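You operate a simulated robot arm through the tools that you are given. There is no shell and no other tool. Be economical: measure what you need, move in short steps, check, and stop when the job is done.

You are at the controls of a simulated robot arm. One attempt, no reset.

JOB
Lock both pumps, then cap each travel bottle.
Fine: each cap is pressed on the bottle of its colour.

Only the result counts: the job must be done as asked and must still hold three seconds after the hand-in. Knocking over, shifting, dropping, spilling or breaking anything else fails it. Lids that push on must go on centred and level and be pressed home; caps that screw on are set level and turned clockwise until they are tight.

ROBOT AND FRAMES
A 6-joint arm with a two-finger parallel gripper, fixed in place. Base frame: the origin is at the foot of the arm, x ahead of it, y to its left, z up; the work surface is at about z = 763. Readings come in mm, degrees, newtons and seconds.
With the tool pointing down near the work surface it reaches from about 300 to 740 mm from the base axis. Its first joint turns from -66.0 to 66.0 degrees. Payload 2.45 kg.
Tool frame: the origin (TCP) lies between the finger pads and is the grasp point; the fingertips stand 24 mm ahead of it; z points along the fingers, y is the line along which they close. The gripper opens to 68 mm. The fingers are 17 mm wide and 10 mm thick; the gripper's body (40 by 70 mm) begins 41 mm behind the TCP.
Orientation is that of the tool frame in the base frame, as a unit quaternion [x, y, z, w]. With the fingers straight down and closing along the base's y, the tool's x points along the base's -x, its y along +y and its z along -z.

CONTROLS
- The arm moves only by the tool play_rows. Its argument "rows" is a list of rows, each a list of 7 numbers: the finger opening in cm, from 0 to 6.8, then the shift along the tool's x, y, z in units of 300 mm (1.0 is 300 mm), then the turn, a rotation vector about the tool's x, y, z in units of 45 degrees (1.0 is 45 degrees). In form: [[fingers, dx, dy, dz, rx, ry, rz], ...]. A call has 1 to 8 rows; each row is the pose to reach, as a shift and turn from the pose commanded when the call began, along the tool's axes at that moment. A call with a number of a shift or a turn outside -1 to 1 is refused whole. Rows are played at 5 a second. More than 50 mm and 8.6 degrees between two rows, or a gripper value outside its range, and nothing of the call is played. Where a pose cannot be reached the arm comes as near as it can. A force on the tool above 40 N (or 10 N above the force at the start of the call, whichever is more), or a blocked arm, ends the call early, and 0.2 s more pass. Each finger travels about 108 mm/s and halts on what it meets, pressing with about 32 N; the grip force reading is that of the motor and also rises with nothing between the fingers. The clock runs only during rows and for 0.2 s after the last one: add rows that repeat a pose to give the fingers time. The reply holds the time, the measured pose of the TCP, the force on the tool along the base axes, the opening and the grip force, in the units named above and with some noise, with the torque about the TCP (base axes, N m) and any sound that the robot's microphone picked up.
- Cameras (640 x 400 px; columns grow to the right, rows downward): "scene" is fixed at [167.2, 412.8, 1464.3]; the picture's right is [-0.77, -0.64, 0.00], its down [-0.36, 0.43, -0.82] and it looks along [0.53, -0.63, -0.57] (base axes); focal length 334 px, centre (320, 200). "wrist" rides on the gripper at [84, 11, -75] in the tool frame; the picture's right is [-0.13, 0.99, 0.00], its down [-0.60, -0.08, -0.79] and it looks along [-0.79, -0.10, 0.61] (tool axes); focal length 251 px, centre (320, 200). There is no depth. A picture from a camera that has moved, and an enlarged one, comes with that camera's place and axes in the base frame and with its lens.
- camera(camera): a new picture of that camera. No time passes.
- zoom(camera, box): a new picture of the part [left, top, right, bottom] of that camera's present view, enlarged. No time passes.
- hand_in(): hands the job in; it is judged then, once.

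Work in short steps. Places have to be worked out from the pictures, the camera data and where the tool is seen: move nearer, look again, correct. Check each grasp and each placing, and mend what went wrong. You have 120 turns and 68 pictures in all, those below and enlarged ones among them. Open the gripper and draw the arm clear of the work before you hand the job in, unless the task says otherwise; then end with one line.

The tools are called after "Request:" as name(argument=value, ...) on one line, values as JSON. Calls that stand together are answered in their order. play_rows: Moves the arm, as the interface text tells. Its arguments: {"type":"object","properties":{"rows":{"type":"array"}},"required":["rows"]} The other tools are called the same way: camera (camera) takes a picture; zoom (camera, box) takes an enlarged picture of a part of a camera's view; hand_in () hands the job in.

At the start:

```text
t: 0.0
eef_pos: [481.2, 142.6, 1257.4]
tcp_rot: [-0.001, 1.0, 0.001, -0.001]
force: [-0.3, -0.5, -0.6]
wrist_torque: [-0.03, 0.04, 0.0]
gripper_width: 68.1
grip_force: 0.0
```

scene: 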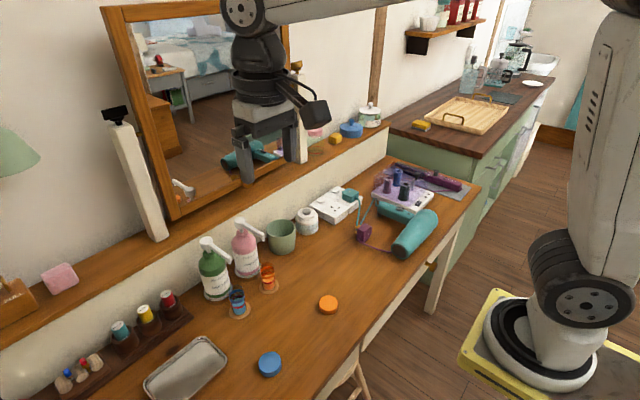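
wrist: 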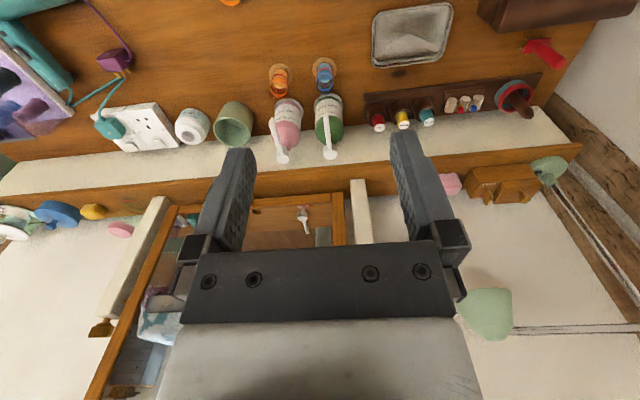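

I'll look closely at the pumps, travel bottles and caps first.

Request:
zoom(camera="scene", box=[180, 220, 300, 330])

Request:
zoom(camera="wrist", box=[240, 50, 380, 170])

Request:
zoom(camera="scene", box=[220, 270, 380, 390])

```text
3.64 times, centred on (240, 275) of scene
camera zoom: at [167.2, 412.8, 1464.3], right [-0.77, -0.64, 0.0], down [-0.36, 0.43, -0.82], along [0.53, -0.63, -0.57], focal length 1215 px, centre (611, -73)
```

zoom: 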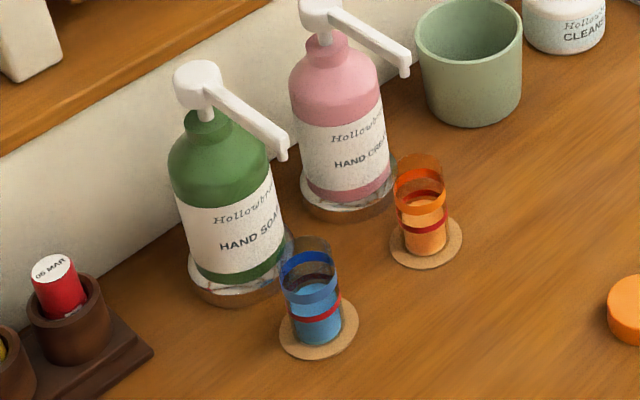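

```text
3.33 times, centred on (310, 110) of wrist
camera zoom: at [397.6, 154.1, 1331.8], right [0.13, 0.99, 0.0], down [0.6, -0.08, 0.79], along [0.79, -0.1, -0.61], focal length 838 px, centre (353, 500)
```

zoom: 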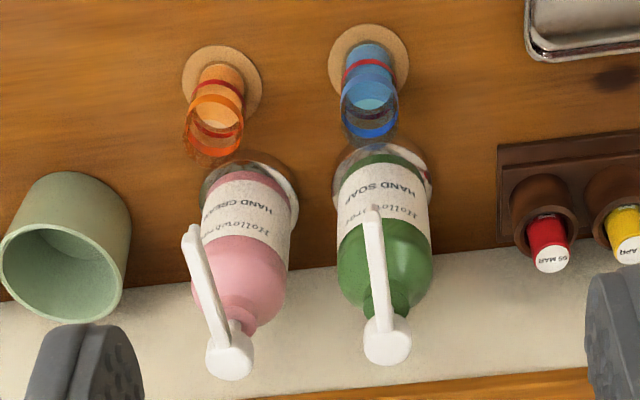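

```text
3.33 times, centred on (300, 330) of scene
camera zoom: at [167.2, 412.8, 1464.3], right [-0.77, -0.64, 0.0], down [-0.36, 0.43, -0.82], along [0.53, -0.63, -0.57], focal length 1114 px, centre (387, -233)
```

zoom: 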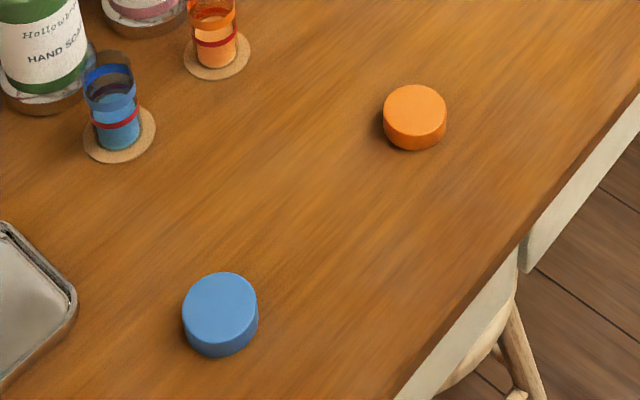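

Estimates so far, in mm: blue bottle (664,134), orange bottle (664,34), blue cap (503,180), orange cap (501,-15). The pumps stand at x≈735, with their spouts hanging over the bottles. I'll move closer to see the pump collars and lock marks.

Request:
play_rows(rows=[[6.8, -0.07, -0.03, 0.1, 0, 0, 0], [6.8, -0.15, -0.06, 0.2, 0, 0, 0], [6.8, -0.2, -0.09, 0.33, 0, 0, 0], [6.8, -0.25, -0.12, 0.45, 0, 0, 0], [6.8, -0.3, -0.157, 0.55, 0, 0, 0]])

Request:
camera(camera="wrist")

```text
t: 1.2
eef_pos: [575.8, 95.7, 1090.9]
tcp_rot: [0.0, 1.0, 0.001, 0.001]
force: [0.6, 0.0, 0.5]
wrist_torque: [0.03, 0.01, -0.01]
gripper_width: 67.9
grip_force: 0.1
```

```text
62 pictures are left
camera wrist: at [490.7, 107.0, 1165.6], right [0.13, 0.99, 0.0], down [0.6, -0.08, 0.79], along [0.79, -0.1, -0.61], focal length 251 px, centre (320, 200)
```

wrist: 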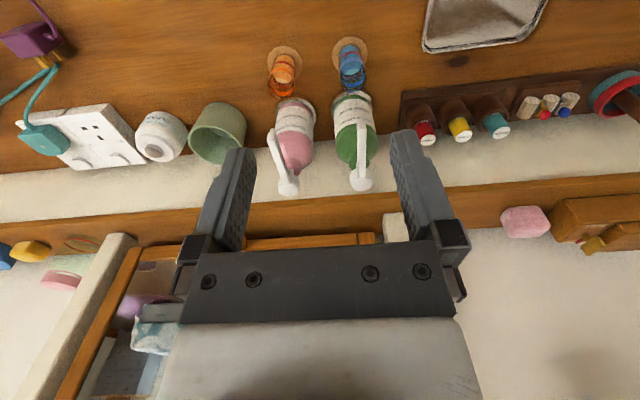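

Request:
zoom(camera="wrist", box=[250, 80, 400, 200])

Request:
zoom(camera="scene", box=[195, 210, 275, 275])

```text
3.33 times, centred on (325, 140) of wrist
camera zoom: at [490.7, 107.0, 1165.6], right [0.13, 0.99, 0.0], down [0.6, -0.08, 0.79], along [0.79, -0.1, -0.61], focal length 838 px, centre (303, 400)
```

zoom: 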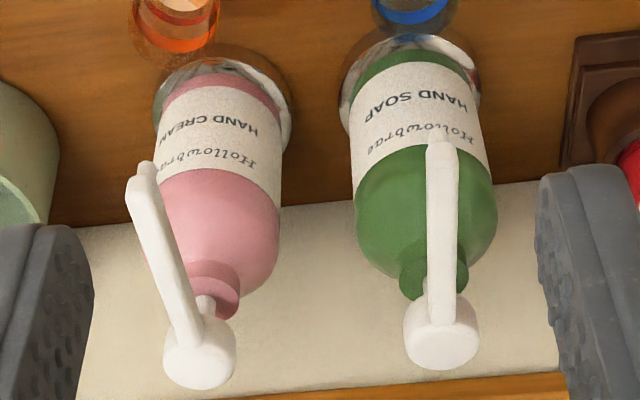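

```text
6.15 times, centred on (235, 242) of scene
camera zoom: at [167.2, 412.8, 1464.3], right [-0.77, -0.64, 0.0], down [-0.36, 0.43, -0.82], along [0.53, -0.63, -0.57], focal length 2057 px, centre (843, -62)
```

zoom: 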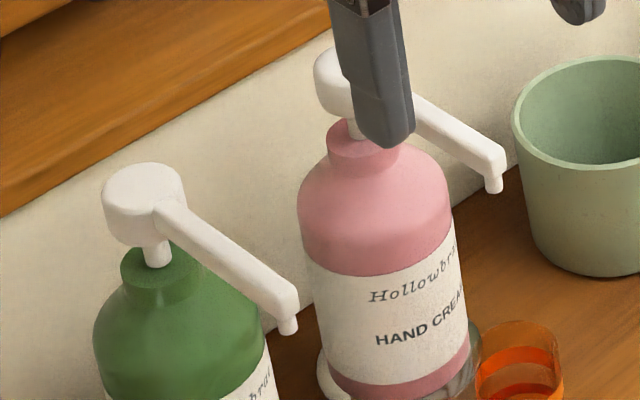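

No lock marks are visible. By triangulation the green head top is near (753,130,942) and the pink near (752,31,938). Both spouts point along -x with their tips at x≈664. I'll move above the green head to check reach and look closer.

Request:
play_rows(rows=[[6.8, -0.13, 0.03, 0.07, 0, 0, 0], [6.8, -0.26, 0.06, 0.14, 0, 0, 0], [6.8, -0.39, 0.09, 0.2, 0, 0, 0], [6.8, -0.5, 0.115, 0.26, 0, 0, 0], [6.8, -0.59, 0.115, 0.27, 0, 0, 0], [6.8, -0.59, 0.115, 0.27, 0, 0, 0]])

Request:
camera(camera="wrist")

Request:
camera(camera="scene")

```text
t: 2.6
eef_pos: [747.4, 132.6, 1011.9]
tcp_rot: [-0.001, 1.0, -0.001, -0.001]
force: [0.0, 0.2, -0.1]
wrist_torque: [-0.04, -0.01, -0.04]
gripper_width: 68.2
grip_force: 0.0
```

```text
59 pictures are left
camera wrist: at [663.5, 142.6, 1086.5], right [0.13, 0.99, 0.0], down [0.6, -0.08, 0.79], along [0.79, -0.1, -0.61], focal length 251 px, centre (320, 200)
```

wrist: 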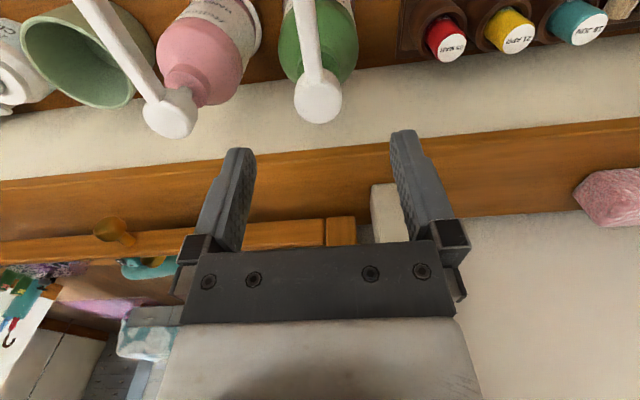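

```text
58 pictures are left
```

scene: 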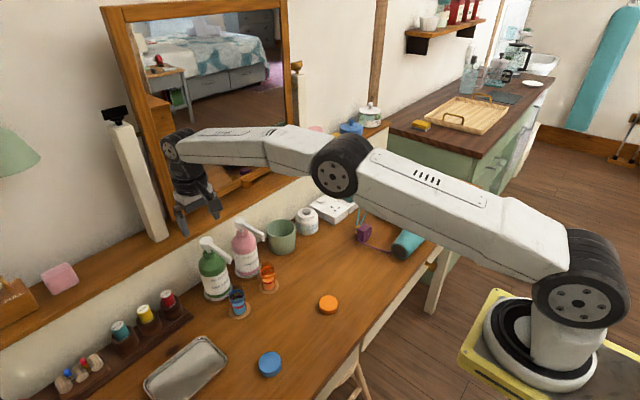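

The readings agree: green head at (749,131), pink at (748,31). I'll zoom on the heads once for markings.

Request:
zoom(camera="wrist", box=[120, 40, 380, 150])

Request:
zoom(camera="scene", box=[195, 210, 275, 265])

```text
2.46 times, centred on (250, 95) of wrist
camera zoom: at [663.5, 142.6, 1086.5], right [0.13, 0.99, 0.0], down [0.6, -0.08, 0.79], along [0.79, -0.1, -0.61], focal length 619 px, centre (492, 458)
```

zoom: 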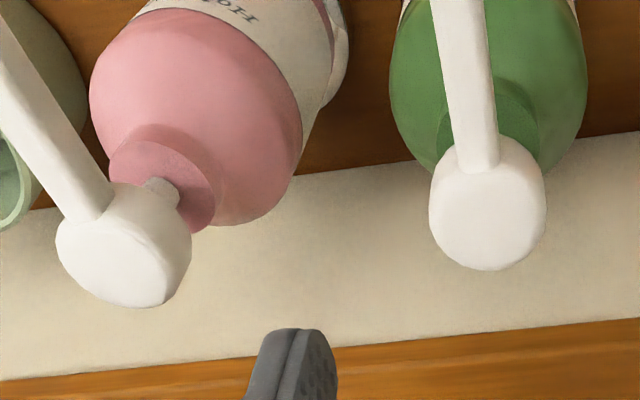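

```text
7.27 times, centred on (235, 238) of scene
camera zoom: at [167.2, 412.8, 1464.3], right [-0.77, -0.64, 0.0], down [-0.36, 0.43, -0.82], along [0.53, -0.63, -0.57], focal length 2431 px, centre (938, -73)
```

zoom: 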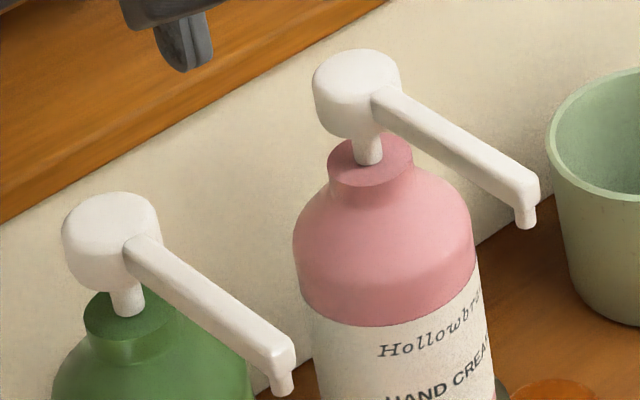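

There are no icons, so I'll try a clockwise twist while gripping the head and watch the torque and sound. I'm descending around the green head without pressing it.

Request:
play_rows(rows=[[6.8, 0, 0, 0.1, 0, 0, 0], [6.8, 0, 0, 0.18, 0, 0, 0], [6.8, 0, 0, 0.245, 0, 0, 0], [6.8, 0, 0, 0.245, 0, 0, 0]])

Request:
zoom(camera="scene", box=[170, 200, 290, 275])

Request:
camera(camera="wrist")

```text
t: 3.6
eef_pos: [749.4, 129.7, 937.2]
tcp_rot: [-0.001, 1.0, 0.001, 0.0]
force: [-1.3, 0.5, 0.4]
wrist_torque: [-0.01, -0.02, 0.0]
gripper_width: 68.3
grip_force: 0.0
```

```text
5.33 times, centred on (230, 238) of scene
camera zoom: at [167.2, 412.8, 1464.3], right [-0.77, -0.64, 0.0], down [-0.36, 0.43, -0.82], along [0.53, -0.63, -0.57], focal length 1783 px, centre (800, 0)
```

zoom: 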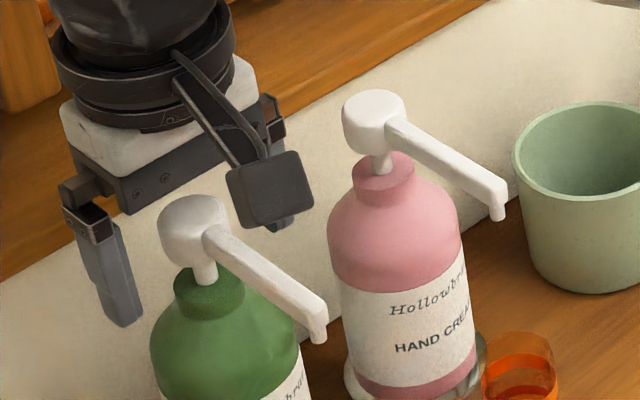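

```text
54 pictures are left
camera wrist: at [664.8, 142.2, 1012.4], right [0.13, 0.99, 0.0], down [0.6, -0.08, 0.79], along [0.79, -0.1, -0.61], focal length 251 px, centre (320, 200)
```

wrist: 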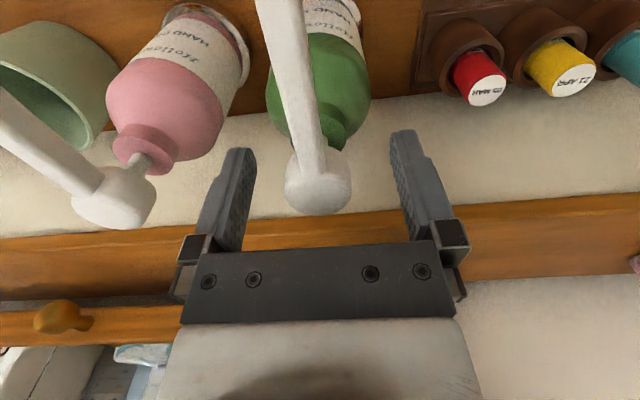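

The TCP projects inside the green head. I'll close gently in stages to check centring.

Request:
play_rows(rows=[[4.5, 0, 0, 0, 0, 0, 0], [3.6, 0, 0, 0, 0, 0, 0], [3.6, 0, 0, 0, 0, 0, 0]])

Request:
zoom(camera="wrist", box=[200, 100, 440, 250])

```text
t: 4.4
eef_pos: [749.3, 132.3, 938.1]
tcp_rot: [-0.001, 1.0, 0.001, 0.0]
force: [-0.1, 0.2, 0.0]
wrist_torque: [0.01, 0.04, -0.01]
gripper_width: 35.8
grip_force: 0.1
```

```text
2.67 times, centred on (320, 175) of wrist
camera zoom: at [664.8, 142.2, 1012.7], right [0.13, 0.99, 0.0], down [0.6, -0.08, 0.79], along [0.79, -0.1, -0.61], focal length 670 px, centre (320, 267)
```

zoom: 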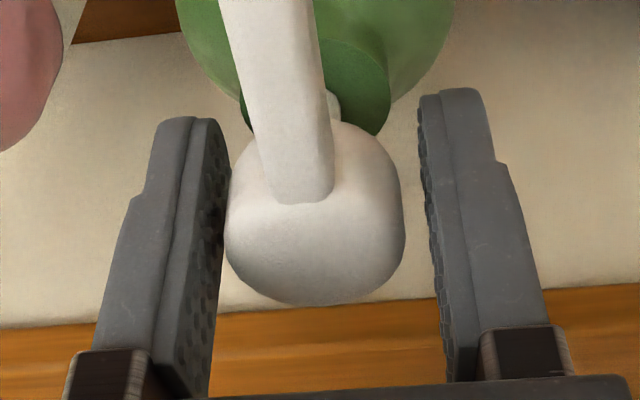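

The head sits about 2 mm toward -y within the gap, so I'll shift 2 mm and close.

Request:
play_rows(rows=[[3.6, 0, -0.006, 0, 0, 0, 0], [3.0, 0, -0.006, 0, 0, 0, 0], [2.6, 0, -0.006, 0, 0, 0, 0], [2.6, 0, -0.006, 0, 0, 0, 0]])

```text
t: 5.4
eef_pos: [748.1, 130.3, 938.7]
tcp_rot: [-0.001, 1.0, 0.001, 0.001]
force: [1.9, 5.2, 0.4]
wrist_torque: [0.04, -0.16, -0.01]
gripper_width: 28.5
grip_force: 43.6
```

The head is gripped at 28.5 mm. I'll turn it clockwise seen from above (+rz) in small steps and watch torque and sound.

Request:
play_rows(rows=[[2.6, 0, 0.002, 0, 0, 0, 0.15], [2.6, 0, 0.003, 0, 0, 0, 0.3], [2.6, 0, 0.003, 0, 0, 0, 0.45], [2.6, 0, 0.003, 0, 0, 0, 0.45]])

Request:
zoom(camera="scene", box=[170, 200, 290, 275])

```text
t: 6.4
eef_pos: [749.3, 131.3, 937.3]
tcp_rot: [0.176, 0.984, 0.0, 0.0]
force: [0.1, 4.3, 1.5]
wrist_torque: [-0.03, -0.18, -0.01]
gripper_width: 28.9
grip_force: 42.8
```

```text
5.33 times, centred on (230, 238) of scene
camera zoom: at [167.1, 412.9, 1464.3], right [-0.77, -0.64, 0.0], down [-0.36, 0.43, -0.82], along [0.53, -0.63, -0.57], focal length 1783 px, centre (800, 0)
```

zoom: 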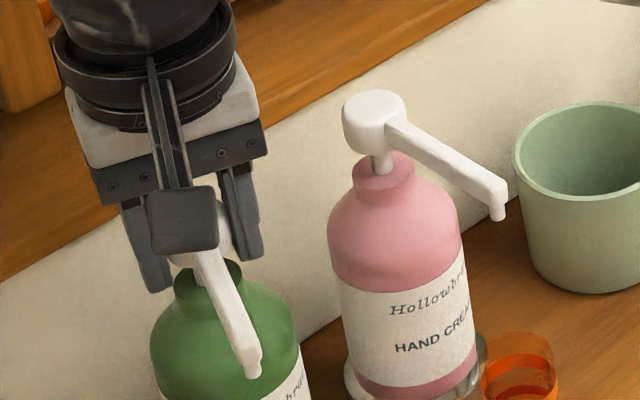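

It turns freely with almost no torque, and the bottle hasn't moved. I'll continue clockwise.

Request:
play_rows(rows=[[2.6, 0, 0, 0, 0, 0, 0.15], [2.6, 0, 0, 0, 0, 0, 0.3], [2.6, 0, 0, 0, 0, 0, 0.45], [2.6, 0, 0, 0, 0, 0, 0.6], [2.6, 0, 0, 0, 0, 0, 0.6]])

```text
t: 7.6
eef_pos: [748.7, 131.1, 938.6]
tcp_rot: [0.401, 0.916, 0.001, 0.0]
force: [5.1, 6.1, 1.3]
wrist_torque: [0.05, -0.06, 0.0]
gripper_width: 28.9
grip_force: 43.5
```

Request:
play_rows(rows=[[2.6, 0, 0, 0, 0, 0, 0.15], [2.6, 0, 0, 0, 0, 0, 0.3], [2.6, 0, 0, 0, 0, 0, 0.45], [2.6, 0, 0, 0, 0, 0, 0.6], [2.6, 0, 0, 0, 0, 0, 0.75], [2.6, 0, 0, 0, 0, 0, 0.9], [2.6, 0, 0, 0, 0, 0, 0.9]])

Request:
zoom(camera="scene", box=[170, 200, 290, 275])

```text
t: 9.2
eef_pos: [749.4, 131.4, 937.2]
tcp_rot: [0.693, 0.721, 0.001, 0.001]
force: [15.4, 14.4, 0.2]
wrist_torque: [-0.36, -0.14, -0.02]
gripper_width: 28.7
grip_force: 42.2
```

```text
5.33 times, centred on (230, 238) of scene
camera zoom: at [167.6, 413.2, 1464.1], right [-0.77, -0.64, 0.0], down [-0.36, 0.43, -0.82], along [0.53, -0.63, -0.57], focal length 1783 px, centre (800, 0)
```

zoom: 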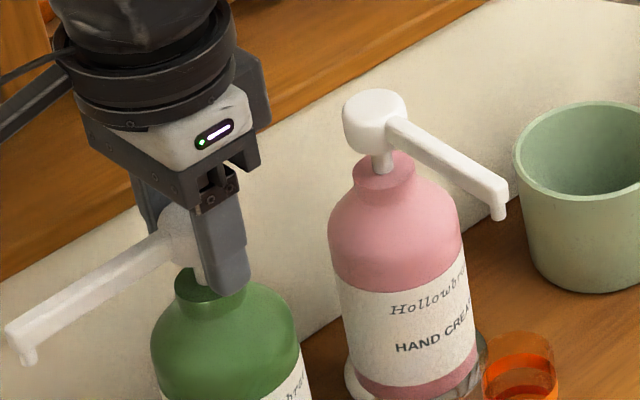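

At 88° there is no torque about z, but lateral force has built up. I'll relieve it with a small +x/+y shift, then continue slightly to feel for a stop.

Request:
play_rows(rows=[[2.6, 0.004, 0.005, 0, 0, 0, 0], [2.6, 0.004, 0.005, 0, 0, 0, 0.12], [2.6, 0.004, 0.005, 0, 0, 0, 0.24], [2.6, 0.004, 0.005, 0, 0, 0, 0.24]])

Request:
zoom(camera="scene", box=[170, 200, 290, 275])

```text
t: 10.2
eef_pos: [750.1, 128.4, 936.5]
tcp_rot: [0.758, 0.653, -0.002, -0.001]
force: [-15.5, -5.8, 11.6]
wrist_torque: [-0.55, 0.3, 0.34]
gripper_width: 28.5
grip_force: 43.2
```

```text
5.33 times, centred on (230, 238) of scene
camera zoom: at [166.5, 412.6, 1464.4], right [-0.77, -0.64, 0.0], down [-0.36, 0.43, -0.82], along [0.53, -0.63, -0.57], focal length 1783 px, centre (800, 0)
```

zoom: 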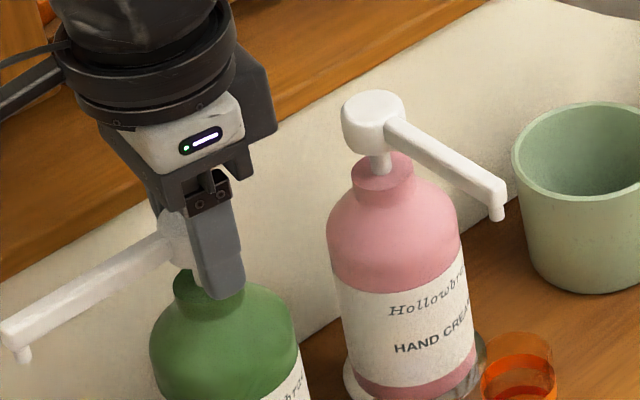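

Torque of 0.34 N·m opposes the turn and the spout stays at about 90°, so there is a hard stop, presumably the lock. I'll ease off the twist and recheck forces.

Request:
play_rows(rows=[[2.6, 0, 0, 0, 0, 0, -0.1], [2.6, 0, 0, 0, 0, 0, -0.2], [2.6, 0, 0, 0, 0, 0, -0.2]])

```text
t: 11.0
eef_pos: [749.1, 128.5, 937.0]
tcp_rot: [0.704, 0.71, -0.001, -0.001]
force: [-14.3, -15.6, 10.1]
wrist_torque: [-0.82, 0.08, 0.05]
gripper_width: 28.6
grip_force: 42.9
```

Request:
play_rows(rows=[[2.6, -0.002, -0.0025, -0.001, 0, 0, 0], [2.6, -0.002, -0.0025, -0.001, 0, 0, 0]])

```text
t: 11.6
eef_pos: [749.6, 129.5, 937.7]
tcp_rot: [0.704, 0.71, 0.0, 0.0]
force: [-5.6, -17.1, 2.0]
wrist_torque: [-0.3, -0.04, -0.01]
gripper_width: 28.6
grip_force: 42.4
```

Now I'll press lightly, about 1 mm, to see whether the head resists rigidly (locked).

Request:
play_rows(rows=[[2.6, -0.003, 0, 0.002, 0, 0, 0], [2.6, -0.003, 0, 0.003, 0, 0, 0]])

```text
t: 12.2
eef_pos: [750.4, 130.3, 937.0]
tcp_rot: [0.704, 0.711, 0.0, 0.002]
force: [-3.0, -15.4, 4.4]
wrist_torque: [-0.45, 0.04, -0.03]
gripper_width: 28.7
grip_force: 43.1
```

Request:
play_rows(rows=[[2.6, 0, 0, 0.002, 0, 0, 0], [2.6, 0, 0, 0.004, 0, 0, 0], [2.6, 0, 0, 0.004, 0, 0, 0]])

```text
t: 13.0
eef_pos: [750.0, 130.1, 937.2]
tcp_rot: [0.704, 0.71, 0.002, 0.001]
force: [-6.2, -13.5, 12.9]
wrist_torque: [-0.38, 0.13, -0.03]
gripper_width: 28.7
grip_force: 42.9
```

Force rises with no measurable descent, which fits a locked head. I'll relax the press and release.

Request:
play_rows(rows=[[2.6, 0, 0, -0.006, 0, 0, 0], [3.4, 0, 0, -0.006, 0, 0, 0], [5.0, 0, 0, -0.006, 0, 0, 0], [6.0, 0, 0, -0.006, 0, 0, 0], [6.0, 0, 0, -0.006, 0, 0, 0]])

Request:
zoom(camera="scene", box=[170, 200, 290, 275])

```text
t: 14.2
eef_pos: [749.6, 130.0, 937.9]
tcp_rot: [0.704, 0.71, 0.001, -0.001]
force: [0.3, -0.3, -0.3]
wrist_torque: [0.0, 0.02, 0.01]
gripper_width: 60.1
grip_force: 0.1
```

```text
5.33 times, centred on (230, 238) of scene
camera zoom: at [167.2, 412.8, 1464.3], right [-0.77, -0.64, 0.0], down [-0.36, 0.43, -0.82], along [0.53, -0.63, -0.57], focal length 1783 px, centre (800, 0)
```

zoom: 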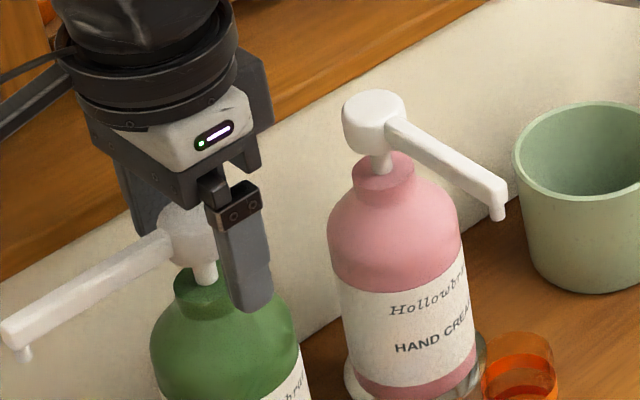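

Green is released, upright and unmoved. I'll lift, turn the wrist back and go over the pink pump at (748.5,31).

Request:
play_rows(rows=[[6.8, 0, 0, -0.12, 0, 0, 0], [6.8, 0, 0, -0.25, 0, 0, 0], [6.8, 0, 0, -0.25, 0, 0, -0.16], [6.8, 0, 0, -0.25, 0, 0, -0.33], [6.8, 0, 0, -0.25, 0, 0, -0.5], [6.8, 0, 0, -0.25, 0, 0, -0.66], [6.8, 0, 0, -0.25, 0, 0, -0.82], [6.8, 0, 0, -0.25, 0, 0, -0.98]])

Request:
play_rows(rows=[[6.8, -0.04, -0.04, 0, 0, 0, -0.16], [6.8, -0.08, -0.08, 0, 0, 0, -0.33], [6.8, -0.12, -0.12, 0, 0, 0, -0.5], [6.8, -0.16, -0.16, 0, 0, 0, -0.66], [6.8, -0.2, -0.2, 0, 0, 0, -0.82], [6.8, -0.2326, -0.234, 0, 0, 0, -1.0], [6.8, -0.2326, -0.234, 0, 0, 0, -1.0]])

Request:
zoom(camera="wrist", box=[200, 30, 440, 180])

```text
t: 16.0
eef_pos: [750.3, 130.2, 1012.5]
tcp_rot: [0.384, 0.923, 0.001, 0.0]
force: [-0.8, -0.1, 0.0]
wrist_torque: [0.04, 0.02, 0.02]
gripper_width: 67.9
grip_force: 0.1
```

```text
t: 17.6
eef_pos: [747.5, 30.3, 1012.1]
tcp_rot: [0.003, 1.0, 0.002, 0.001]
force: [0.1, -0.1, -0.6]
wrist_torque: [-0.01, 0.02, -0.03]
gripper_width: 68.0
grip_force: 0.1
```

```text
2.67 times, centred on (320, 105) of wrist
camera zoom: at [664.2, 41.8, 1086.7], right [0.13, 0.99, 0.0], down [0.6, -0.08, 0.79], along [0.79, -0.11, -0.61], focal length 670 px, centre (320, 453)
```

zoom: 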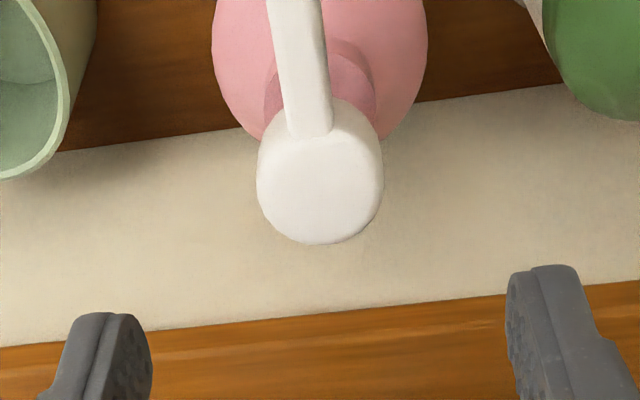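

The pink head centre is at about (750,30), aligned with the TCP. I'll descend and close in stages.

Request:
play_rows(rows=[[6.8, 0, 0, 0.1, 0, 0, 0], [6.8, 0, 0, 0.18, 0, 0, 0], [6.8, 0, 0, 0.247, 0, 0, 0], [4.5, 0, 0, 0.247, 0, 0, 0], [3.6, 0, 0, 0.247, 0, 0, 0], [3.6, 0, 0, 0.247, 0, 0, 0]])

Request:
zoom(camera="wrist", box=[200, 100, 440, 250])

```text
t: 19.0
eef_pos: [749.4, 32.2, 938.3]
tcp_rot: [0.003, 1.0, 0.001, 0.0]
force: [-0.1, 0.7, -1.4]
wrist_torque: [-0.02, 0.05, -0.01]
gripper_width: 36.1
grip_force: 0.1
```

```text
2.67 times, centred on (320, 175) of wrist
camera zoom: at [665.8, 42.3, 1014.0], right [0.14, 0.99, 0.0], down [0.6, -0.08, 0.79], along [0.79, -0.11, -0.61], focal length 670 px, centre (320, 267)
```

zoom: 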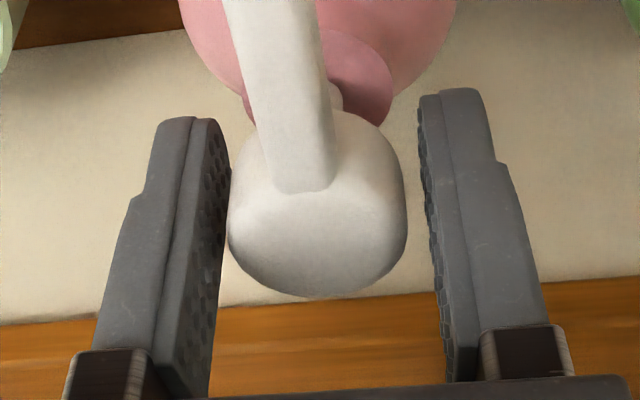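

Request:
play_rows(rows=[[3.6, 0, -0.003, 0, 0, 0, 0], [3.0, 0, -0.003, 0, 0, 0, 0], [2.6, 0, -0.003, 0, 0, 0, 0], [2.6, 0, -0.003, 0, 0, 0, 0]])

```text
t: 20.0
eef_pos: [749.6, 31.2, 938.6]
tcp_rot: [0.003, 1.0, 0.0, 0.0]
force: [0.5, 4.6, -0.6]
wrist_torque: [0.08, -0.02, 0.0]
gripper_width: 28.2
grip_force: 43.5
```

Gripped. I'll test a small counterclockwise twist (-8°) to see whether a stop exists on that side.

Request:
play_rows(rows=[[2.6, 0, 0.001, 0, 0, 0, -0.1], [2.6, 0, 0.001, 0, 0, 0, -0.2], [2.6, 0, 0.001, 0, 0, 0, -0.2]])

```text
t: 20.8
eef_pos: [749.7, 30.6, 938.5]
tcp_rot: [-0.076, 0.997, 0.001, 0.0]
force: [6.3, 5.7, -1.4]
wrist_torque: [0.0, 0.07, -0.02]
gripper_width: 28.8
grip_force: 42.5
```

It also turns freely counterclockwise. I'll return to 0° and, with the nozzle still over its bottle, do a ~1 mm touch-press as an unlocked baseline to compare stiffness.

Request:
play_rows(rows=[[2.6, 0, 0, 0, 0, 0, 0.1], [2.6, 0, 0, 0, 0, 0, 0.2], [2.6, 0, 0, 0, 0, 0, 0.2]])

Request:
play_rows(rows=[[2.6, 0, 0, 0.002, 0, 0, 0], [2.6, 0, 0, 0.004, 0, 0, 0], [2.6, 0, 0, 0.004, 0, 0, 0]])

```text
t: 21.6
eef_pos: [749.7, 30.7, 938.7]
tcp_rot: [0.004, 1.0, 0.0, 0.002]
force: [17.5, 4.4, -1.9]
wrist_torque: [0.06, -0.15, 0.01]
gripper_width: 28.7
grip_force: 42.7
```

```text
t: 22.4
eef_pos: [749.6, 30.0, 937.4]
tcp_rot: [0.004, 1.0, 0.0, 0.0]
force: [13.1, 2.1, 1.2]
wrist_torque: [-0.03, -0.6, 0.02]
gripper_width: 28.6
grip_force: 42.9
```

Unlocked stiffness is about 2.5 N/mm, versus about 7 N/mm on green, which supports green being locked. I'll return up and turn pink clockwise toward 70°.

Request:
play_rows(rows=[[2.6, 0, 0, -0.004, 0, 0, 0], [2.6, 0, 0, -0.004, 0, 0, 0.15], [2.6, 0, 0, -0.004, 0, 0, 0.3], [2.6, 0, 0, -0.004, 0, 0, 0.45], [2.6, 0, 0, -0.004, 0, 0, 0.6], [2.6, 0, 0, -0.004, 0, 0, 0.75], [2.6, 0, 0, -0.004, 0, 0, 0.9], [2.6, 0, 0, -0.004, 0, 0, 0.9]])

Request:
play_rows(rows=[[2.6, 0, 0, 0, 0, 0, 0.15], [2.6, 0, 0, 0, 0, 0, 0.3], [2.6, 0, 0, 0, 0, 0, 0.45], [2.6, 0, 0, 0, 0, 0, 0.57], [2.6, 0, 0, 0, 0, 0, 0.57]])

Request:
zoom(camera="scene", box=[170, 200, 290, 275])

```text
t: 24.2
eef_pos: [749.3, 30.5, 939.4]
tcp_rot: [0.35, 0.937, 0.001, 0.0]
force: [0.4, 2.2, 0.8]
wrist_torque: [0.08, 0.0, 0.39]
gripper_width: 28.5
grip_force: 43.1
```

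```text
t: 25.4
eef_pos: [750.5, 25.1, 938.4]
tcp_rot: [0.551, 0.835, -0.003, 0.002]
force: [12.4, -30.4, 0.1]
wrist_torque: [-0.03, -0.23, 0.6]
gripper_width: 34.3
grip_force: 4.9
```

```text
5.33 times, centred on (230, 238) of scene
camera zoom: at [167.5, 411.9, 1464.5], right [-0.77, -0.64, 0.0], down [-0.36, 0.43, -0.82], along [0.53, -0.63, -0.57], focal length 1783 px, centre (800, 0)
```

zoom: 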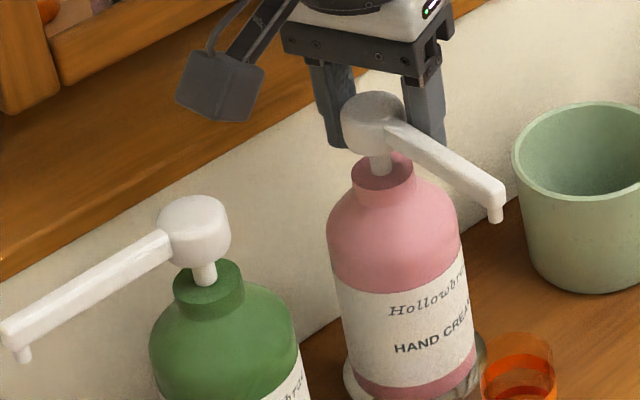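

Pink has a stop at 0° in the clockwise direction and the fingers slipped, so it must lock counterclockwise. The bottle looks unmoved. I'll open carefully and rotate back.

Request:
play_rows(rows=[[3.2, 0, 0, 0, 0, 0, -0.15], [3.4, 0, 0, 0, 0, 0, -0.3], [3.6, 0, 0, 0, 0, 0, -0.3], [5.0, 0, 0, 0, 0, 0, -0.3], [6.0, 0, 0, 0, 0, 0, -0.3], [6.0, 0, 0, 0, 0, 0, -0.3]])

Request:
zoom(camera="scene", box=[170, 200, 290, 275])

```text
t: 26.8
eef_pos: [749.3, 30.6, 936.9]
tcp_rot: [0.447, 0.895, 0.002, 0.001]
force: [0.7, -0.6, -0.6]
wrist_torque: [0.0, 0.03, 0.01]
gripper_width: 60.1
grip_force: 0.0
```

```text
5.33 times, centred on (230, 238) of scene
camera zoom: at [167.2, 412.8, 1464.3], right [-0.77, -0.64, 0.0], down [-0.36, 0.43, -0.82], along [0.53, -0.63, -0.57], focal length 1783 px, centre (800, 0)
```

zoom: 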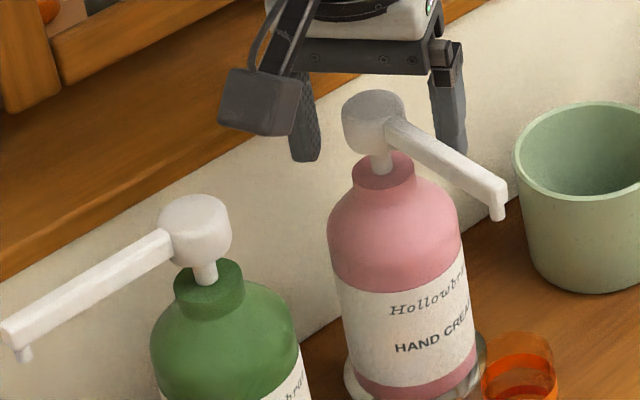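

Request:
play_rows(rows=[[6.4, 0, 0, 0, 0, 0, -0.15], [6.4, 0, 0, 0, 0, 0, -0.3], [6.4, 0, 0, 0, 0, 0, -0.45], [6.4, 0, 0, 0, 0, 0, -0.6], [6.4, 0, 0, 0, 0, 0, -0.75], [6.4, 0, 0, 0, 0, 0, -0.9]])

Request:
play_rows(rows=[[6.4, 0, 0, 0, 0, 0, -0.14], [6.4, 0, 0, 0, 0, 0, -0.28], [4.5, 0, 0, 0, 0, 0, -0.28], [3.3, 0, 0, 0, 0, 0, -0.28], [2.6, 0, 0, 0, 0, 0, -0.28], [2.6, 0, 0, 0, 0, 0, -0.28], [2.6, 0, 0, 0, 0, 0, -0.28]])

```text
t: 28.2
eef_pos: [749.9, 30.1, 938.8]
tcp_rot: [0.108, 0.994, 0.001, -0.001]
force: [-1.2, 0.1, -0.3]
wrist_torque: [0.04, -0.01, -0.01]
gripper_width: 64.0
grip_force: 0.1
```

```text
t: 29.8
eef_pos: [748.2, 30.2, 939.4]
tcp_rot: [-0.001, 1.0, 0.001, 0.001]
force: [0.1, 0.3, -0.2]
wrist_torque: [0.0, 0.01, 0.02]
gripper_width: 28.5
grip_force: 43.0
```

Gripped with no side load. Now I'll turn pink counterclockwise in steps.

Request:
play_rows(rows=[[2.6, 0, 0, 0, 0, 0, -0.15], [2.6, 0, 0, 0, 0, 0, -0.3], [2.6, 0, 0, 0, 0, 0, -0.45], [2.6, 0, 0, 0, 0, 0, -0.6], [2.6, 0, 0, 0, 0, 0, -0.6]])

```text
t: 31.0
eef_pos: [749.9, 29.1, 937.3]
tcp_rot: [-0.234, 0.972, 0.0, 0.0]
force: [5.2, -2.7, -2.7]
wrist_torque: [-0.2, 0.16, 0.02]
gripper_width: 28.5
grip_force: 42.8
```

Request:
play_rows(rows=[[2.6, 0, 0, 0, 0, 0, -0.15], [2.6, 0, 0, 0, 0, 0, -0.3], [2.6, 0, 0, 0, 0, 0, -0.45], [2.6, 0, 0, 0, 0, 0, -0.6], [2.6, 0, 0, 0, 0, 0, -0.6]])

Request:
zoom(camera="scene", box=[170, 200, 290, 275])

```text
t: 32.2
eef_pos: [749.8, 28.9, 937.5]
tcp_rot: [-0.455, 0.891, 0.0, 0.001]
force: [5.9, -12.7, 1.0]
wrist_torque: [0.33, -0.32, 0.01]
gripper_width: 28.6
grip_force: 42.5
```

```text
5.33 times, centred on (230, 238) of scene
camera zoom: at [167.3, 412.4, 1464.4], right [-0.77, -0.64, 0.0], down [-0.36, 0.43, -0.82], along [0.53, -0.63, -0.57], focal length 1783 px, centre (800, 0)
```

zoom: 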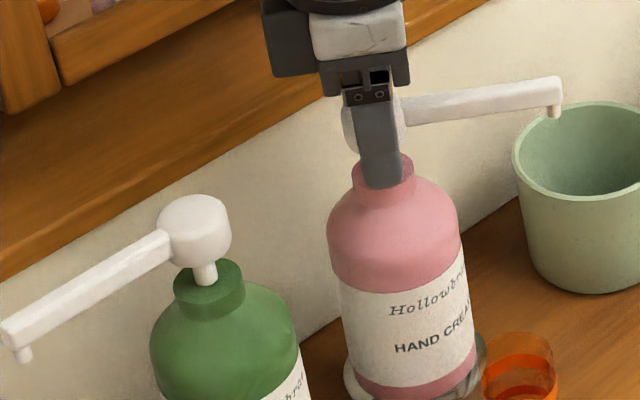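

It's turning well, now at 54°. I'll continue toward 90°.

Request:
play_rows(rows=[[2.6, 0.0013, -0.001, 0, 0, 0, -0.15], [2.6, 0.0013, -0.001, 0, 0, 0, -0.3], [2.6, 0.0013, -0.001, 0, 0, 0, -0.45], [2.6, 0.0013, -0.001, 0, 0, 0, -0.6], [2.6, 0.0013, -0.001, 0, 0, 0, -0.72], [2.6, 0.0013, -0.001, 0, 0, 0, -0.72]])

```text
t: 33.6
eef_pos: [750.9, 30.3, 938.0]
tcp_rot: [-0.685, 0.729, -0.002, 0.002]
force: [23.0, -12.4, -4.4]
wrist_torque: [-0.2, -0.13, 0.03]
gripper_width: 28.5
grip_force: 43.5
```

Request:
play_rows(rows=[[2.6, 0.001, -0.0035, 0, 0, 0, -0.05], [2.6, 0.001, -0.0035, 0, 0, 0, -0.15], [2.6, 0.001, -0.0035, 0, 0, 0, -0.25], [2.6, 0.001, -0.0035, 0, 0, 0, -0.25]])

```text
t: 34.6
eef_pos: [750.4, 30.6, 938.1]
tcp_rot: [0.753, -0.658, -0.003, -0.001]
force: [7.1, -2.0, 1.8]
wrist_torque: [0.56, 0.07, -0.27]
gripper_width: 28.5
grip_force: 43.4
```

The stop is reached: torque -0.27 at about 97° commanded. I'll ease back a little, then do the light press test.

Request:
play_rows(rows=[[2.6, 0, 0, 0, 0, 0, 0.08], [2.6, 0, 0, 0, 0, 0, 0.15], [2.6, 0, 0, 0, 0, 0, 0.15]])

Request:
play_rows(rows=[[2.6, 0, 0, 0.002, 0, 0, 0], [2.6, 0, 0, 0.004, 0, 0, 0], [2.6, 0, 0, 0.004, 0, 0, 0]])

```text
t: 35.4
eef_pos: [749.4, 31.5, 936.6]
tcp_rot: [0.714, -0.701, -0.001, -0.001]
force: [4.6, 9.7, 0.3]
wrist_torque: [0.35, 0.01, 0.03]
gripper_width: 28.7
grip_force: 43.3
```

```text
t: 36.2
eef_pos: [749.6, 31.3, 938.4]
tcp_rot: [0.713, -0.701, 0.0, -0.001]
force: [1.7, 16.2, 7.9]
wrist_torque: [0.27, 0.03, 0.04]
gripper_width: 28.5
grip_force: 43.1
```

That's +7.6 N for 1.2 mm, rigid like green, so pink is locked. I'll release and rise.

Request:
play_rows(rows=[[2.6, 0, 0, -0.004, 0, 0, 0], [3.2, 0, 0, -0.004, 0, 0, 0], [4.5, 0, 0, -0.004, 0, 0, 0], [6.5, 0, 0, -0.004, 0, 0, 0], [6.5, 0, 0, -0.1, 0, 0, 0], [6.5, 0, 0, -0.25, 0, 0, 0], [6.5, 0, 0, -0.4, 0, 0, 0]])

Request:
camera(camera="scene")

```text
t: 37.8
eef_pos: [748.0, 29.4, 1057.9]
tcp_rot: [0.713, -0.701, 0.0, 0.0]
force: [-0.2, 0.6, 0.0]
wrist_torque: [0.01, 0.0, -0.01]
gripper_width: 64.9
grip_force: 0.1
```

```text
43 pictures are left
```

scene: 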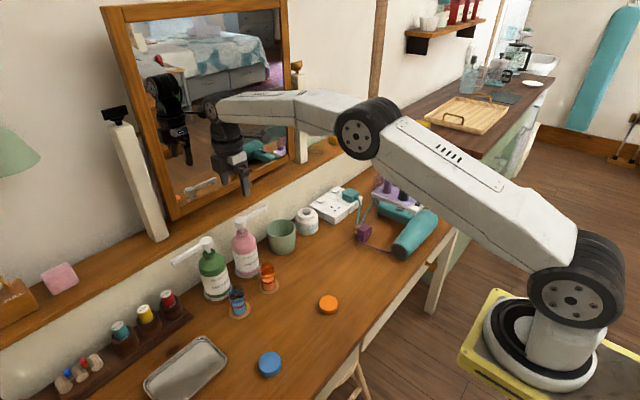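

Both spouts are out of the way and nothing else has moved. I'll rotate the wrist back and move toward the orange cap for a close look.

Request:
play_rows(rows=[[6.5, 0, 0.08, 0, 0, 0, 0.16], [6.5, 0, 0.16, 0, 0, 0, 0.32], [6.5, 0, 0.24, 0, 0, 0, 0.48], [6.5, 0, 0.33, 0, 0, 0, 0.65], [6.5, 0, 0.42, 0, 0, 0, 0.82], [6.5, 0, 0.5, 0, 0, 0, 0.99]])

Request:
play_rows(rows=[[6.8, 0.055, 0.03, 0.05, 0, 0, 0.16], [6.8, 0.11, 0.06, 0.1, 0, 0, 0.32], [6.8, 0.17, 0.09, 0.15, 0, 0, 0.48], [6.8, 0.23, 0.12, 0.2, 0, 0, 0.65], [6.8, 0.3, 0.16, 0.28, 0, 0, 0.82], [6.8, 0.366, 0.195, 0.36, 0, 0, 1.0], [6.8, 0.366, 0.195, 0.36, 0, 0, 1.0]])

Request:
camera(camera="wrist")

```text
t: 39.2
eef_pos: [598.2, 26.4, 1056.3]
tcp_rot: [-0.392, 0.92, 0.001, 0.001]
force: [0.7, 0.5, 0.9]
wrist_torque: [-0.05, 0.0, -0.02]
gripper_width: 65.1
grip_force: 0.0
```

```text
t: 40.8
eef_pos: [481.1, -13.0, 948.8]
tcp_rot: [-0.011, 1.0, 0.001, 0.0]
force: [0.2, 0.1, 0.2]
wrist_torque: [0.0, 0.02, -0.03]
gripper_width: 68.2
grip_force: 0.0
```

```text
42 pictures are left
camera wrist: at [396.8, -3.6, 1024.5], right [0.11, 0.99, 0.0], down [0.61, -0.07, 0.79], along [0.79, -0.08, -0.61], focal length 251 px, centre (320, 200)
```

wrist: 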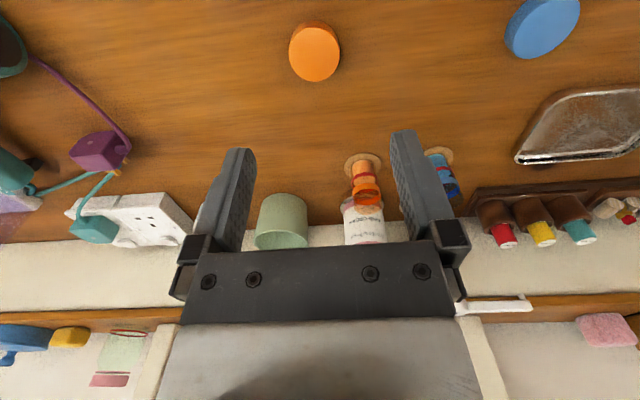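

The orange cap looks to be around (494..498,-15). I'll move down above it and look again.

Request:
play_rows(rows=[[6.8, -0.02, 0, 0.1, 0, 0, 0.01], [6.8, -0.04, 0, 0.2, 0, 0, 0.02], [6.8, -0.047, -0.005, 0.3, 0, 0, 0.022], [6.8, -0.047, -0.005, 0.3, 0, 0, 0.022]])

Request:
camera(camera="wrist")

Request:
zoom(camera="scene", box=[280, 260, 380, 325])

```text
t: 41.8
eef_pos: [495.5, -14.3, 857.6]
tcp_rot: [-0.004, 1.0, 0.001, 0.001]
force: [1.0, 0.7, 0.5]
wrist_torque: [-0.01, 0.0, 0.03]
gripper_width: 67.8
grip_force: 0.0
```

```text
41 pictures are left
camera wrist: at [410.9, -4.0, 932.8], right [0.12, 0.99, 0.0], down [0.6, -0.08, 0.79], along [0.79, -0.1, -0.61], focal length 251 px, centre (320, 200)
```

wrist: 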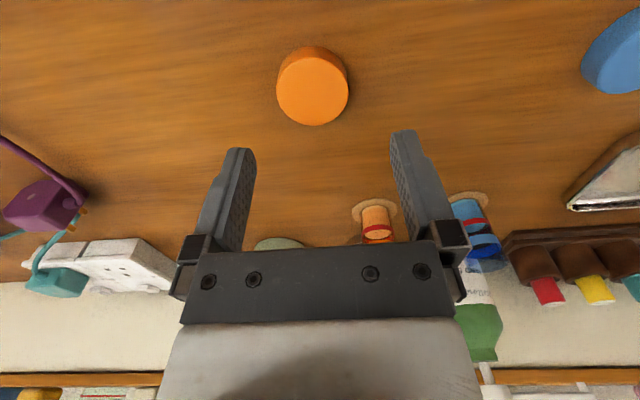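

```text
6.15 times, centred on (330, 292) of scene
camera zoom: at [167.2, 412.8, 1464.3], right [-0.77, -0.64, 0.0], down [-0.36, 0.43, -0.82], along [0.53, -0.63, -0.57], focal length 2057 px, centre (258, -369)
```

zoom: 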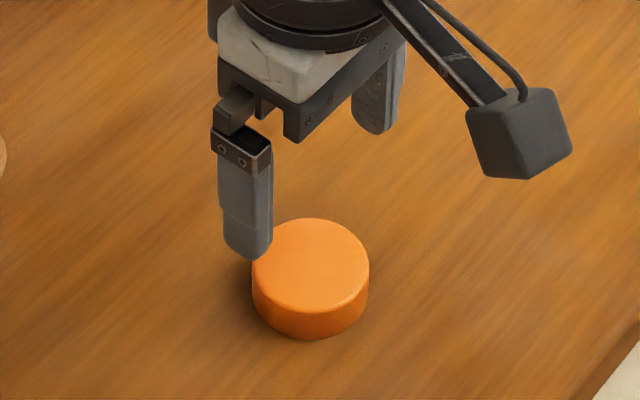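

I estimate the cap centre at (497,-17), diameter ≈47, top ≈778. I'll lower to tips just above it and check.

Request:
play_rows(rows=[[6.8, -0.005, -0.006, 0.06, 0, 0, 0.003], [6.8, -0.005, -0.008, 0.12, 0, 0, 0.005], [6.8, -0.005, -0.008, 0.16, 0, 0, 0.005], [6.8, -0.005, -0.008, 0.16, 0, 0, 0.005]])

Request:
zoom(camera="wrist", box=[180, 60, 460, 235])

Request:
zoom(camera="scene", box=[280, 260, 380, 325])

```text
t: 42.8
eef_pos: [496.0, -16.1, 811.0]
tcp_rot: [-0.001, 1.0, 0.001, 0.0]
force: [-0.3, 0.2, -0.1]
wrist_torque: [-0.01, 0.01, 0.0]
gripper_width: 67.9
grip_force: 0.1
```

```text
2.29 times, centred on (320, 148) of wrist
camera zoom: at [412.7, -4.7, 884.7], right [0.13, 0.99, 0.0], down [0.6, -0.08, 0.79], along [0.79, -0.1, -0.61], focal length 575 px, centre (320, 320)
```

zoom: 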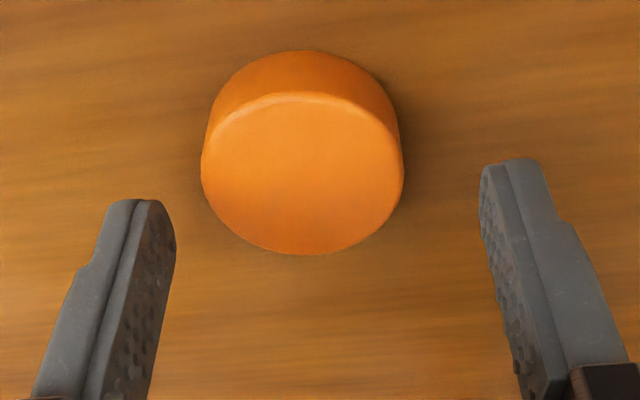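

```text
6.15 times, centred on (330, 292) of scene
camera zoom: at [167.2, 412.8, 1464.3], right [-0.77, -0.64, 0.0], down [-0.36, 0.43, -0.82], along [0.53, -0.63, -0.57], focal length 2057 px, centre (258, -369)
```

zoom: 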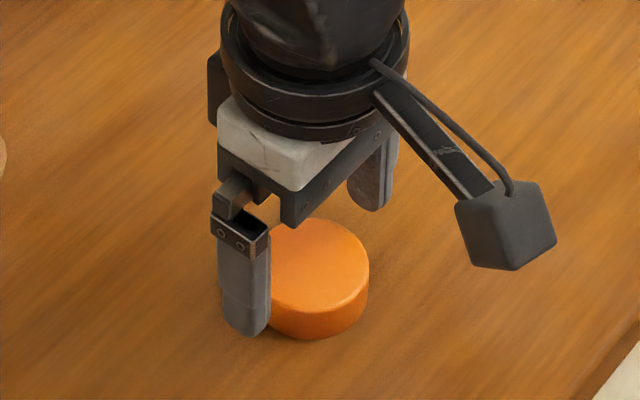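

The cap centre is ≈(496,-18.5). I'll lower to TCP z≈791 and close.

Request:
play_rows(rows=[[6.8, 0, -0.006, 0.035, 0, 0, 0], [6.8, 0, -0.006, 0.067, 0, 0, 0], [5.4, 0, -0.006, 0.067, 0, 0, 0], [5.0, 0, -0.006, 0.067, 0, 0, 0], [5.0, 0, -0.006, 0.067, 0, 0, 0]])

Request:
zoom(camera="wrist", box=[180, 60, 460, 235])

```text
t: 44.0
eef_pos: [497.9, -17.3, 791.5]
tcp_rot: [-0.002, 1.0, 0.0, 0.0]
force: [0.3, 0.8, -0.6]
wrist_torque: [0.01, 0.0, 0.01]
gripper_width: 49.9
grip_force: 0.1
```

```text
2.29 times, centred on (320, 148) of wrist
camera zoom: at [412.9, -7.1, 865.0], right [0.13, 0.99, 0.0], down [0.6, -0.08, 0.79], along [0.79, -0.1, -0.61], focal length 575 px, centre (320, 320)
```

zoom: 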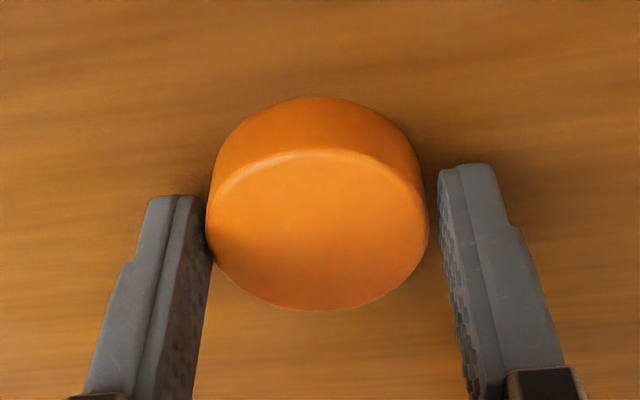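

y is centred, and the wrist camera puts the cap about 3 mm nearer the base than the TCP. I'll shift -x by 2.5 mm and grip.

Request:
play_rows(rows=[[5.0, 0.009, 0, 0, 0, 0, 0], [4.4, 0.009, 0, 0, 0, 0, 0], [4.2, 0.009, 0, 0, 0, 0, 0], [4.2, 0.009, 0, 0, 0, 0, 0]])

```text
t: 45.0
eef_pos: [493.3, -17.0, 790.2]
tcp_rot: [-0.002, 1.0, 0.002, 0.0]
force: [-0.1, 0.9, -0.5]
wrist_torque: [0.01, -0.01, 0.02]
gripper_width: 46.3
grip_force: 31.8
```

The cap is gripped at 46.3 mm. I'll lift it and move to a vantage point in front of the orange bottle.

Request:
play_rows(rows=[[4.2, 0, 0, -0.08, 0, 0, 0], [4.2, 0, 0, -0.2, 0, 0, 0], [4.2, 0, 0, -0.35, 0, 0, 0], [4.2, 0, 0.05, -0.5, 0, 0, 0], [4.2, -0.1, 0.1, -0.5, 0, 0, 0], [4.2, -0.2, 0.16, -0.5, 0, 0, 0], [4.2, -0.2, 0.16, -0.5, 0, 0, 0]])

Request:
camera(camera="wrist")

Request:
zoom(camera="scene", box=[210, 200, 330, 325])

```text
t: 46.6
eef_pos: [555.5, 29.0, 939.1]
tcp_rot: [-0.001, 1.0, 0.001, 0.0]
force: [0.3, -0.5, -1.2]
wrist_torque: [0.01, 0.0, 0.0]
gripper_width: 46.2
grip_force: 31.7
```

```text
36 pictures are left
camera wrist: at [469.9, 40.4, 1014.5], right [0.13, 0.99, 0.0], down [0.6, -0.08, 0.79], along [0.79, -0.1, -0.61], focal length 251 px, centre (320, 200)
```

wrist: 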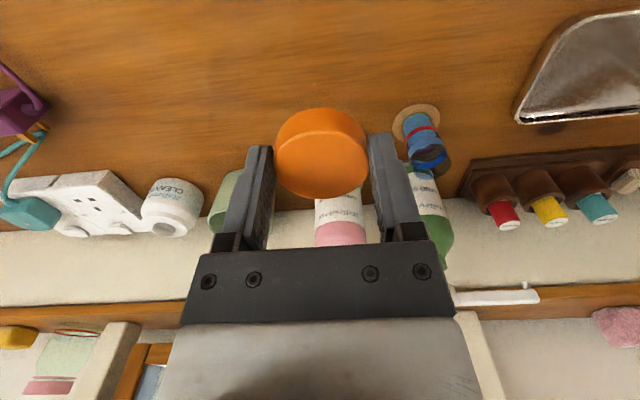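

```text
3.20 times, centred on (270, 262) of scene
camera zoom: at [167.2, 412.8, 1464.3], right [-0.77, -0.64, 0.0], down [-0.36, 0.43, -0.82], along [0.53, -0.63, -0.57], focal length 1070 px, centre (480, 0)
```

zoom: 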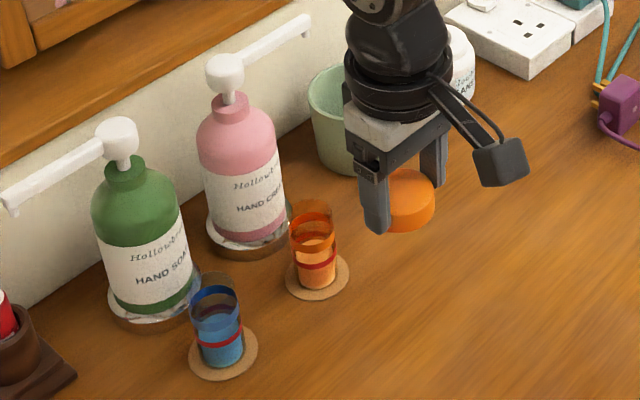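

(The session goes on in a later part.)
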